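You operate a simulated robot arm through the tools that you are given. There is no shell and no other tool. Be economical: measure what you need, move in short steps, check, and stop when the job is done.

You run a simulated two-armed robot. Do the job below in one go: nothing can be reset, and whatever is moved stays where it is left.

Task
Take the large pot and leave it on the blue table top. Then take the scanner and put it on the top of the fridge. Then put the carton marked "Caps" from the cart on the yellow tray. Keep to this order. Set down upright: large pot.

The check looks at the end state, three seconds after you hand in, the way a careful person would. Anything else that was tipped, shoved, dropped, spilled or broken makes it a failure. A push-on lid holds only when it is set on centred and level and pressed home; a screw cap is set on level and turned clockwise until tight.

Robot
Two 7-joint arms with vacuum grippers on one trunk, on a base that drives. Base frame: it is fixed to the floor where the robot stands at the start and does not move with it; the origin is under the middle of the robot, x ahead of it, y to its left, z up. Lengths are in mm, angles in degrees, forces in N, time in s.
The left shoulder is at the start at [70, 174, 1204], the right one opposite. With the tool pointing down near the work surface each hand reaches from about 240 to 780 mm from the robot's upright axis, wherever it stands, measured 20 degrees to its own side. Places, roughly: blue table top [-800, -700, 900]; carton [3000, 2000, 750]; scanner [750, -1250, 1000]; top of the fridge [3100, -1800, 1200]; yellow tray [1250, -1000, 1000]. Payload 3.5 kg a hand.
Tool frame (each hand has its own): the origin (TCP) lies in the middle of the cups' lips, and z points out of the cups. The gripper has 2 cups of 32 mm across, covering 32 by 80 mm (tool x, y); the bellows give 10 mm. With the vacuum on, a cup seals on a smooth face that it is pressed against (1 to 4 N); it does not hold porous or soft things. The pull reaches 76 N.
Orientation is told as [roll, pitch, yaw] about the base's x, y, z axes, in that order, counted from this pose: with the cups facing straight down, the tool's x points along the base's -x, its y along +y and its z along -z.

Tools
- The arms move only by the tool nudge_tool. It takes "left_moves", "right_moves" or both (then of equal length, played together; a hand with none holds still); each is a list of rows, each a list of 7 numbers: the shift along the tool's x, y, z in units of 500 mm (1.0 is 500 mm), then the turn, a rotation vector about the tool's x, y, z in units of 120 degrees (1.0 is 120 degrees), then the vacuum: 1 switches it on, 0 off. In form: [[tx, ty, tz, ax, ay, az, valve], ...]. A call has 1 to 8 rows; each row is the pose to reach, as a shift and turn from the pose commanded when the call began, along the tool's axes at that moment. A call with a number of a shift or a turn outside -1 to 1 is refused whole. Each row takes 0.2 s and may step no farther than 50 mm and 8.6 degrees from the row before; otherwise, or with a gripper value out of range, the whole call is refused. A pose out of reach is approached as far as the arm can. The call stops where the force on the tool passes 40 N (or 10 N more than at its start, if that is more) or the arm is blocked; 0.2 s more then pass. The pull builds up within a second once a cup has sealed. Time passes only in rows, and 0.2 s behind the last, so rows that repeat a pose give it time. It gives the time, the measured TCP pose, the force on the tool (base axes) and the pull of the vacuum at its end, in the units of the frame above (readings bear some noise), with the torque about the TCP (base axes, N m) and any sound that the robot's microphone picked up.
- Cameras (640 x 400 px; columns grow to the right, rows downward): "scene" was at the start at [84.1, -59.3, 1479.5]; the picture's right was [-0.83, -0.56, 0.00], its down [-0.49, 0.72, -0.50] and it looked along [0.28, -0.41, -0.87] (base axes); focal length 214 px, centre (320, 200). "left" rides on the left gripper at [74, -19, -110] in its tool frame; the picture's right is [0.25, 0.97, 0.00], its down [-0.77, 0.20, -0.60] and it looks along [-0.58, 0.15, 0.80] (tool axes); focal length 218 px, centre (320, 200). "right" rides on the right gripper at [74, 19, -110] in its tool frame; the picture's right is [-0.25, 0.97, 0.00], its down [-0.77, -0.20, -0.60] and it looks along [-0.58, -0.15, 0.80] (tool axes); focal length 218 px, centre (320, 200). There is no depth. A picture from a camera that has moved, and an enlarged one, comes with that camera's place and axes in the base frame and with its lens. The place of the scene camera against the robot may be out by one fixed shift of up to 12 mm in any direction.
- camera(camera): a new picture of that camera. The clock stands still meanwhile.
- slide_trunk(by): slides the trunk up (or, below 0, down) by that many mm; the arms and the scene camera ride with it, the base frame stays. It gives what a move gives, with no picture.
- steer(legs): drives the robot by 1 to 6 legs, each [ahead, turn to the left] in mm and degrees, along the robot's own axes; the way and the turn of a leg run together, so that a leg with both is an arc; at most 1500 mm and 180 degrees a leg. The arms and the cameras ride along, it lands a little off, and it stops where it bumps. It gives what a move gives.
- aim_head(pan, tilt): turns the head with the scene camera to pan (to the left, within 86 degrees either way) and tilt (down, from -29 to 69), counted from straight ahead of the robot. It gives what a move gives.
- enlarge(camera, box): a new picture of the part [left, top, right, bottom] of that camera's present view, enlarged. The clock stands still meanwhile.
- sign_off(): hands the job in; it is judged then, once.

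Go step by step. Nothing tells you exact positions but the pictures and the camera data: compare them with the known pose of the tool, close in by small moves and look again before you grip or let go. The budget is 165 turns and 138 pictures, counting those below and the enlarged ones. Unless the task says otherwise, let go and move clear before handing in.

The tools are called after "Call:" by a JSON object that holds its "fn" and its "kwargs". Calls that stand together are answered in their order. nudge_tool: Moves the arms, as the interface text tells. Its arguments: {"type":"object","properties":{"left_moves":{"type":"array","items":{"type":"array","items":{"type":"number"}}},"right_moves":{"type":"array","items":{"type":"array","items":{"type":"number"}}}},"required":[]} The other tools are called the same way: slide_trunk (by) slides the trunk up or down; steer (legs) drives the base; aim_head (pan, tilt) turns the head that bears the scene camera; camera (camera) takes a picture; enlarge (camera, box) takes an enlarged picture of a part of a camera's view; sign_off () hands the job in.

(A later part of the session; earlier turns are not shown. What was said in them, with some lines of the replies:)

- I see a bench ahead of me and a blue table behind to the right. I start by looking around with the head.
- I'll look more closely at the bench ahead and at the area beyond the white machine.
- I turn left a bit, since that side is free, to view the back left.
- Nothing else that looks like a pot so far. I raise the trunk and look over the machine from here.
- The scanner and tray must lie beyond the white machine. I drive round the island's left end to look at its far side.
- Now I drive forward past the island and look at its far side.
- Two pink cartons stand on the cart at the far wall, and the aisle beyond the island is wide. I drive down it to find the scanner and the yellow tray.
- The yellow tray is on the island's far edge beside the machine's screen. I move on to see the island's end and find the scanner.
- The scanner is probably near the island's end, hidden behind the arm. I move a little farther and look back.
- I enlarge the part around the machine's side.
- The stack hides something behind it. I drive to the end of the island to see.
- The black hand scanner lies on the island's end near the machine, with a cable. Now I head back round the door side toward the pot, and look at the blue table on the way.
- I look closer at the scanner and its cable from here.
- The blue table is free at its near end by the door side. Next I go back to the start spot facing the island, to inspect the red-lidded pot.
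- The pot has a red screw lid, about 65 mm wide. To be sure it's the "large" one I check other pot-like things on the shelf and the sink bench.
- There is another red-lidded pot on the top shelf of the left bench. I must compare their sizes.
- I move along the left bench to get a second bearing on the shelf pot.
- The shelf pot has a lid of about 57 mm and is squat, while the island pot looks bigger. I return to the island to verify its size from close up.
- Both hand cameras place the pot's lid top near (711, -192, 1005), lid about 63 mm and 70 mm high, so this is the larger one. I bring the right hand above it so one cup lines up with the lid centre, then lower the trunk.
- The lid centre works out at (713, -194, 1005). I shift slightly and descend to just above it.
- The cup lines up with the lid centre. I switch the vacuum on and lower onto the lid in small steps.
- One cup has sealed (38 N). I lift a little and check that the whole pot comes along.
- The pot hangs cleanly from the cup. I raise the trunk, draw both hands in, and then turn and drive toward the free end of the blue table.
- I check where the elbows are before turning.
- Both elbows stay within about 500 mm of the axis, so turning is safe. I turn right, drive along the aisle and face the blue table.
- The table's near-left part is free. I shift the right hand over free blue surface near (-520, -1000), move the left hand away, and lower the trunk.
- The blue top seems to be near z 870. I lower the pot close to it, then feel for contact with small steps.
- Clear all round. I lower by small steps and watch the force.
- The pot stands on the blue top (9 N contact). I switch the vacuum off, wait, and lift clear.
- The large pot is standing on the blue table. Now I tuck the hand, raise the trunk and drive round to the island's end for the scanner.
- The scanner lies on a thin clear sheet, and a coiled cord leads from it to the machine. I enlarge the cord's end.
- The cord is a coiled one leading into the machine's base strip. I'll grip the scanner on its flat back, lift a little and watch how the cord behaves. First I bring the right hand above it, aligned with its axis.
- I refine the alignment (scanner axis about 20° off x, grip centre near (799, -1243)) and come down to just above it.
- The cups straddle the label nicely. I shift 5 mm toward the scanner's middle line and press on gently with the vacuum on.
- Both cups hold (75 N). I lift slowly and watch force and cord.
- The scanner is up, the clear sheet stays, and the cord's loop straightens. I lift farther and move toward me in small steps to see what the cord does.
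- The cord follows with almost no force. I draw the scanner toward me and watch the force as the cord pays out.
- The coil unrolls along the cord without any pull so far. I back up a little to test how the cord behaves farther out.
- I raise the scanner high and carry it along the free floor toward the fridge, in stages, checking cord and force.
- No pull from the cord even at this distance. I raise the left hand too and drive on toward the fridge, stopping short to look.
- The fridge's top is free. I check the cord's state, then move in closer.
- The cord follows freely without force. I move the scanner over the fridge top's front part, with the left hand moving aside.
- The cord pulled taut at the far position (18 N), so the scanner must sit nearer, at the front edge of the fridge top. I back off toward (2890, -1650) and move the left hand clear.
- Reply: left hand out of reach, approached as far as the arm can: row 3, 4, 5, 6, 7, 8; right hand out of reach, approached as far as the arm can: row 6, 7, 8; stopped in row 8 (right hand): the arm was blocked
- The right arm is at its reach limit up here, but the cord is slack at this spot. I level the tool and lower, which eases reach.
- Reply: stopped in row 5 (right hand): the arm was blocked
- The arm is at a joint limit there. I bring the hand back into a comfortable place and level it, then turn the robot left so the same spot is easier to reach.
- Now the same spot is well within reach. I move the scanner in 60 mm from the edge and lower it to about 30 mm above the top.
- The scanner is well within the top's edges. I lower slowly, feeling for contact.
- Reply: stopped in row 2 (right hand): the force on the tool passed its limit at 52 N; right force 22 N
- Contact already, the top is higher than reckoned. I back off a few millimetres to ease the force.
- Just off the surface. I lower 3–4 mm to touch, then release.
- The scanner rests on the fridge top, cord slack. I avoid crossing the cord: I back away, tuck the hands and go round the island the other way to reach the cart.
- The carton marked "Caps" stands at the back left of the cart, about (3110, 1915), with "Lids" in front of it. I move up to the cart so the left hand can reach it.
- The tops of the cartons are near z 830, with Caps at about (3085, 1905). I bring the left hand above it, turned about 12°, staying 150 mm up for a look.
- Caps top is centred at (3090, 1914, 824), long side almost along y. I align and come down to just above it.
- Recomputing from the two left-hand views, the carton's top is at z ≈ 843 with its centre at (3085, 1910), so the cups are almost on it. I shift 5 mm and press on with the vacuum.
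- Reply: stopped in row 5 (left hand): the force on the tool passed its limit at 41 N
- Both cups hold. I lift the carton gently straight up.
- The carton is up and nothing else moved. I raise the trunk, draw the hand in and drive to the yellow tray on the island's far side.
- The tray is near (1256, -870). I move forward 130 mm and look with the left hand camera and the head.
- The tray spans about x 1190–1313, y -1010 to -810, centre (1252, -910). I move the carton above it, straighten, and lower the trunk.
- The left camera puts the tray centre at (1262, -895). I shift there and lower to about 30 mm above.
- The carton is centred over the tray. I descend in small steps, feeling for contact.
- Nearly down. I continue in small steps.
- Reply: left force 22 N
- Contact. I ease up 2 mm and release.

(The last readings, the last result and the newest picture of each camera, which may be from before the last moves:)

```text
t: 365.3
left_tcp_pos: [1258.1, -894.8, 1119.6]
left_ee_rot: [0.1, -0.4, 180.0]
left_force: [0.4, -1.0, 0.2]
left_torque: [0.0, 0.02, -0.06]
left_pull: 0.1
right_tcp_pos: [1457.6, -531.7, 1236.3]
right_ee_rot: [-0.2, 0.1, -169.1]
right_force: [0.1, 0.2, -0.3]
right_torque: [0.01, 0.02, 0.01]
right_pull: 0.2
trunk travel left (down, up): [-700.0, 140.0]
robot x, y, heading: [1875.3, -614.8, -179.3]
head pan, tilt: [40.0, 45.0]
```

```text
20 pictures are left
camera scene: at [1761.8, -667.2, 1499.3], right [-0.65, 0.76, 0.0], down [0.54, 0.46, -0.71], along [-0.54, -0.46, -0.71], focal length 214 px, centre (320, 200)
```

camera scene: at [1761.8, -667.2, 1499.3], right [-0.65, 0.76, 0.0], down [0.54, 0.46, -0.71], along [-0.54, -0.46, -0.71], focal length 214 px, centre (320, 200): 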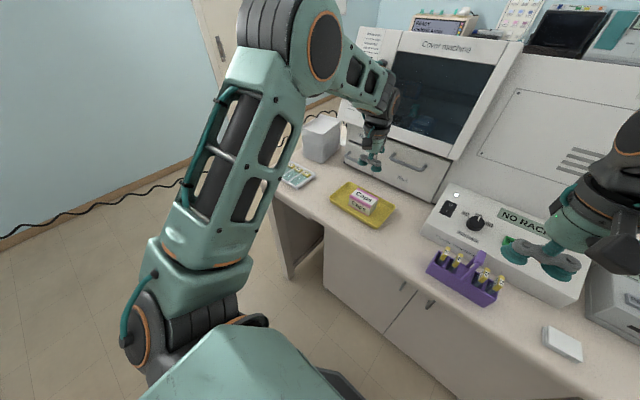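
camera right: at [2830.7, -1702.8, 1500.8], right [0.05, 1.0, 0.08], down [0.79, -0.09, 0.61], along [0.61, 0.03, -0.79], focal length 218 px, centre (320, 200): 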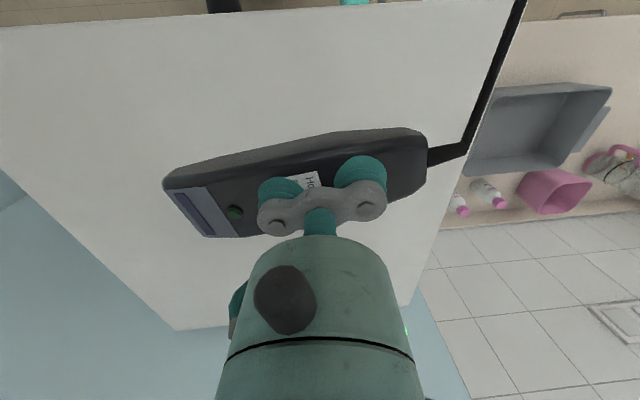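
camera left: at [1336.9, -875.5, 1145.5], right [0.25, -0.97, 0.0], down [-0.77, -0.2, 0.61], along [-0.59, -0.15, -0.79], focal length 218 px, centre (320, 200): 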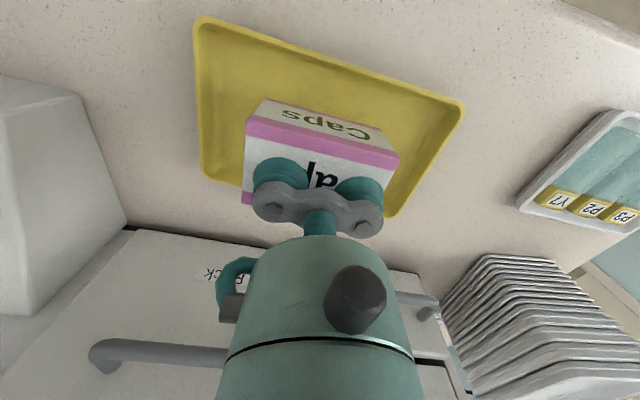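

The Caps carton sits on the yellow tray. I draw the arm clear, back away and check the scanner on the fridge.

Call:
{"fn": "slide_trunk", "kwargs": {"by": 130}}

Call:
{"fn": "nudge_tool", "kwargs": {"left_moves": [[0.08, -0.04, 0, 0, 0, 0, 0], [0.16, -0.08, 0, 0, 0, 0, 0], [0.24, -0.12, 0, 0, 0, 0, 0], [0.32, -0.16, 0, 0, 0, 0, 0], [0.4, -0.16, 0, 0, 0, 0, 0]]}}

Call:
{"fn": "steer", "kwargs": {"legs": [[-250, 0], [0, 60]]}}

Call:
{"fn": "aim_head", "kwargs": {"pan": 65, "tilt": 20}}

Call:
{"fn": "camera", "kwargs": {"camera": "scene"}}

```text
t: 366.8
left_tcp_pos: [1257.5, -896.4, 1250.1]
left_ee_rot: [0.0, -0.2, 180.1]
left_force: [-1.0, -0.7, 0.0]
left_torque: [0.01, 0.02, 0.02]
left_pull: 0.1
right_tcp_pos: [1456.9, -532.5, 1365.0]
right_ee_rot: [-0.3, 0.2, -169.1]
right_force: [0.3, -0.1, 0.3]
right_torque: [0.02, 0.02, 0.02]
right_pull: 0.0
trunk travel left (down, up): [-830.0, 10.0]
robot x, y, heading: [1876.3, -614.1, -179.7]
head pan, tilt: [40.0, 45.0]
```

```text
t: 368.0
left_tcp_pos: [1459.3, -816.0, 1249.0]
left_ee_rot: [0.1, -0.5, 180.0]
left_force: [1.0, 0.2, 0.2]
left_torque: [0.01, 0.01, -0.01]
left_pull: 0.3
right_tcp_pos: [1459.7, -532.0, 1366.5]
right_ee_rot: [-0.3, 0.1, -169.1]
right_force: [-0.5, 0.5, -0.5]
right_torque: [0.01, -0.03, 0.01]
right_pull: 0.0
trunk travel left (down, up): [-830.0, 10.0]
robot x, y, heading: [1876.0, -613.8, -179.6]
head pan, tilt: [40.0, 45.0]
```

```text
t: 372.5
left_tcp_pos: [2098.2, -1076.7, 1247.1]
left_ee_rot: [0.0, -0.3, -119.0]
left_force: [0.2, -0.6, -0.2]
left_torque: [0.01, 0.02, 0.03]
left_pull: 0.0
right_tcp_pos: [1851.2, -939.2, 1365.6]
right_ee_rot: [-0.2, 0.2, -108.2]
right_force: [0.2, 0.5, 0.8]
right_torque: [0.01, 0.01, -0.02]
right_pull: 0.1
trunk travel left (down, up): [-830.0, 10.0]
robot x, y, heading: [2123.8, -609.8, -119.0]
head pan, tilt: [40.0, 45.0]
```

```text
t: 373.4
left_tcp_pos: [2097.9, -1075.7, 1247.6]
left_ee_rot: [0.0, -0.4, -119.0]
left_force: [-0.1, -0.1, 0.0]
left_torque: [0.03, 0.01, 0.0]
left_pull: 0.2
right_tcp_pos: [1851.6, -938.9, 1365.8]
right_ee_rot: [-0.3, 0.3, -108.1]
right_force: [0.3, 0.5, -0.2]
right_torque: [-0.01, -0.04, -0.01]
right_pull: 0.0
trunk travel left (down, up): [-830.0, 10.0]
robot x, y, heading: [2125.7, -608.6, -118.6]
head pan, tilt: [65.0, 20.0]
```

```text
19 pictures are left
camera scene: at [2150.3, -733.0, 1667.8], right [-0.81, -0.59, 0.0], down [-0.2, 0.28, -0.94], along [0.56, -0.76, -0.34], focal length 214 px, centre (320, 200)
```

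scene: 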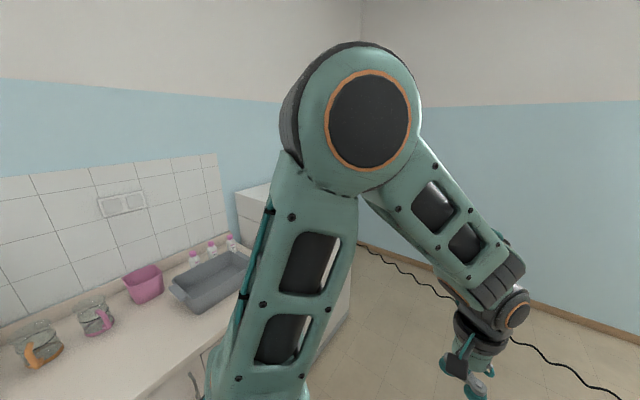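

Call:
{"fn": "steer", "kwargs": {"legs": [[0, 60]]}}

Call:
{"fn": "aim_head", "kwargs": {"pan": 5, "tilt": 25}}

Call:
{"fn": "camera", "kwargs": {"camera": "scene"}}

```text
t: 376.5
left_tcp_pos: [2518.1, -858.7, 1248.4]
left_ee_rot: [0.0, -0.3, -58.0]
left_force: [-0.6, -0.3, 0.9]
left_torque: [0.0, -0.04, 0.01]
left_pull: 0.0
right_tcp_pos: [2279.3, -1006.0, 1365.5]
right_ee_rot: [-0.3, 0.2, -47.2]
right_force: [-0.8, 0.7, 0.1]
right_torque: [0.05, -0.03, 0.02]
right_pull: 0.0
trunk travel left (down, up): [-830.0, 10.0]
robot x, y, heading: [2122.1, -610.8, -57.8]
head pan, tilt: [65.0, 20.0]
```

```text
t: 377.8
left_tcp_pos: [2518.7, -857.2, 1247.5]
left_ee_rot: [0.0, -0.3, -58.0]
left_force: [0.4, -0.2, -0.1]
left_torque: [-0.01, 0.01, -0.02]
left_pull: 0.1
right_tcp_pos: [2277.6, -1007.4, 1366.5]
right_ee_rot: [-0.3, 0.1, -47.2]
right_force: [0.3, 0.8, 0.5]
right_torque: [0.02, -0.04, -0.02]
right_pull: 0.1
trunk travel left (down, up): [-830.0, 10.0]
robot x, y, heading: [2124.7, -613.0, -57.6]
head pan, tilt: [5.0, 25.0]
```

```text
18 pictures are left
camera scene: at [2201.7, -729.6, 1659.8], right [-0.8, -0.61, 0.0], down [-0.26, 0.34, -0.91], along [0.55, -0.72, -0.42], focal length 214 px, centre (320, 200)
```

scene: 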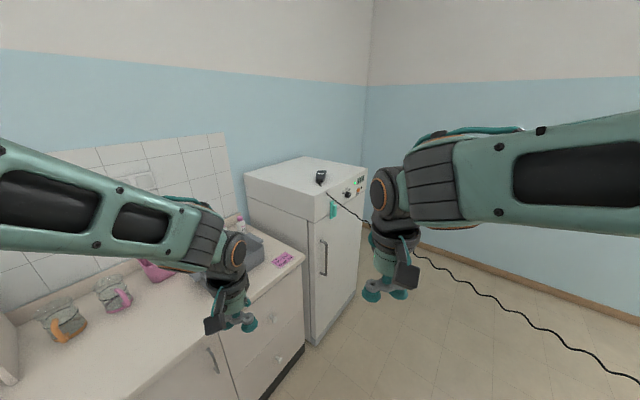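

The scanner is resting on the fridge top with a slack cord, the carton is on the yellow tray, and the pot stands on the blue table. Both hands are clear, so I hand in.

Call:
{"fn": "sign_off", "kwargs": {}}

```text
The job is handed in.
```

I did all three in the order you gave and handed the job in.

- **Large pot:** it stands upright on the blue table top. There were two red-lidded pots. I took the bigger one from the island and left the smaller one on the shelf.
- **Scanner:** it is on top of the fridge, near the front edge. Its cord is still attached to the machine. The cord pulled tight at 18 N when I held the scanner farther back, so I moved it forward, and a look from the aisle after I had put down the carton showed it still in place. The cord now runs across the aisle in front of the fridge.
- **"Caps" carton:** it is on the yellow tray, near the middle.

I saw nothing else tipped or moved, but I did not look at the pot again after leaving the blue table.
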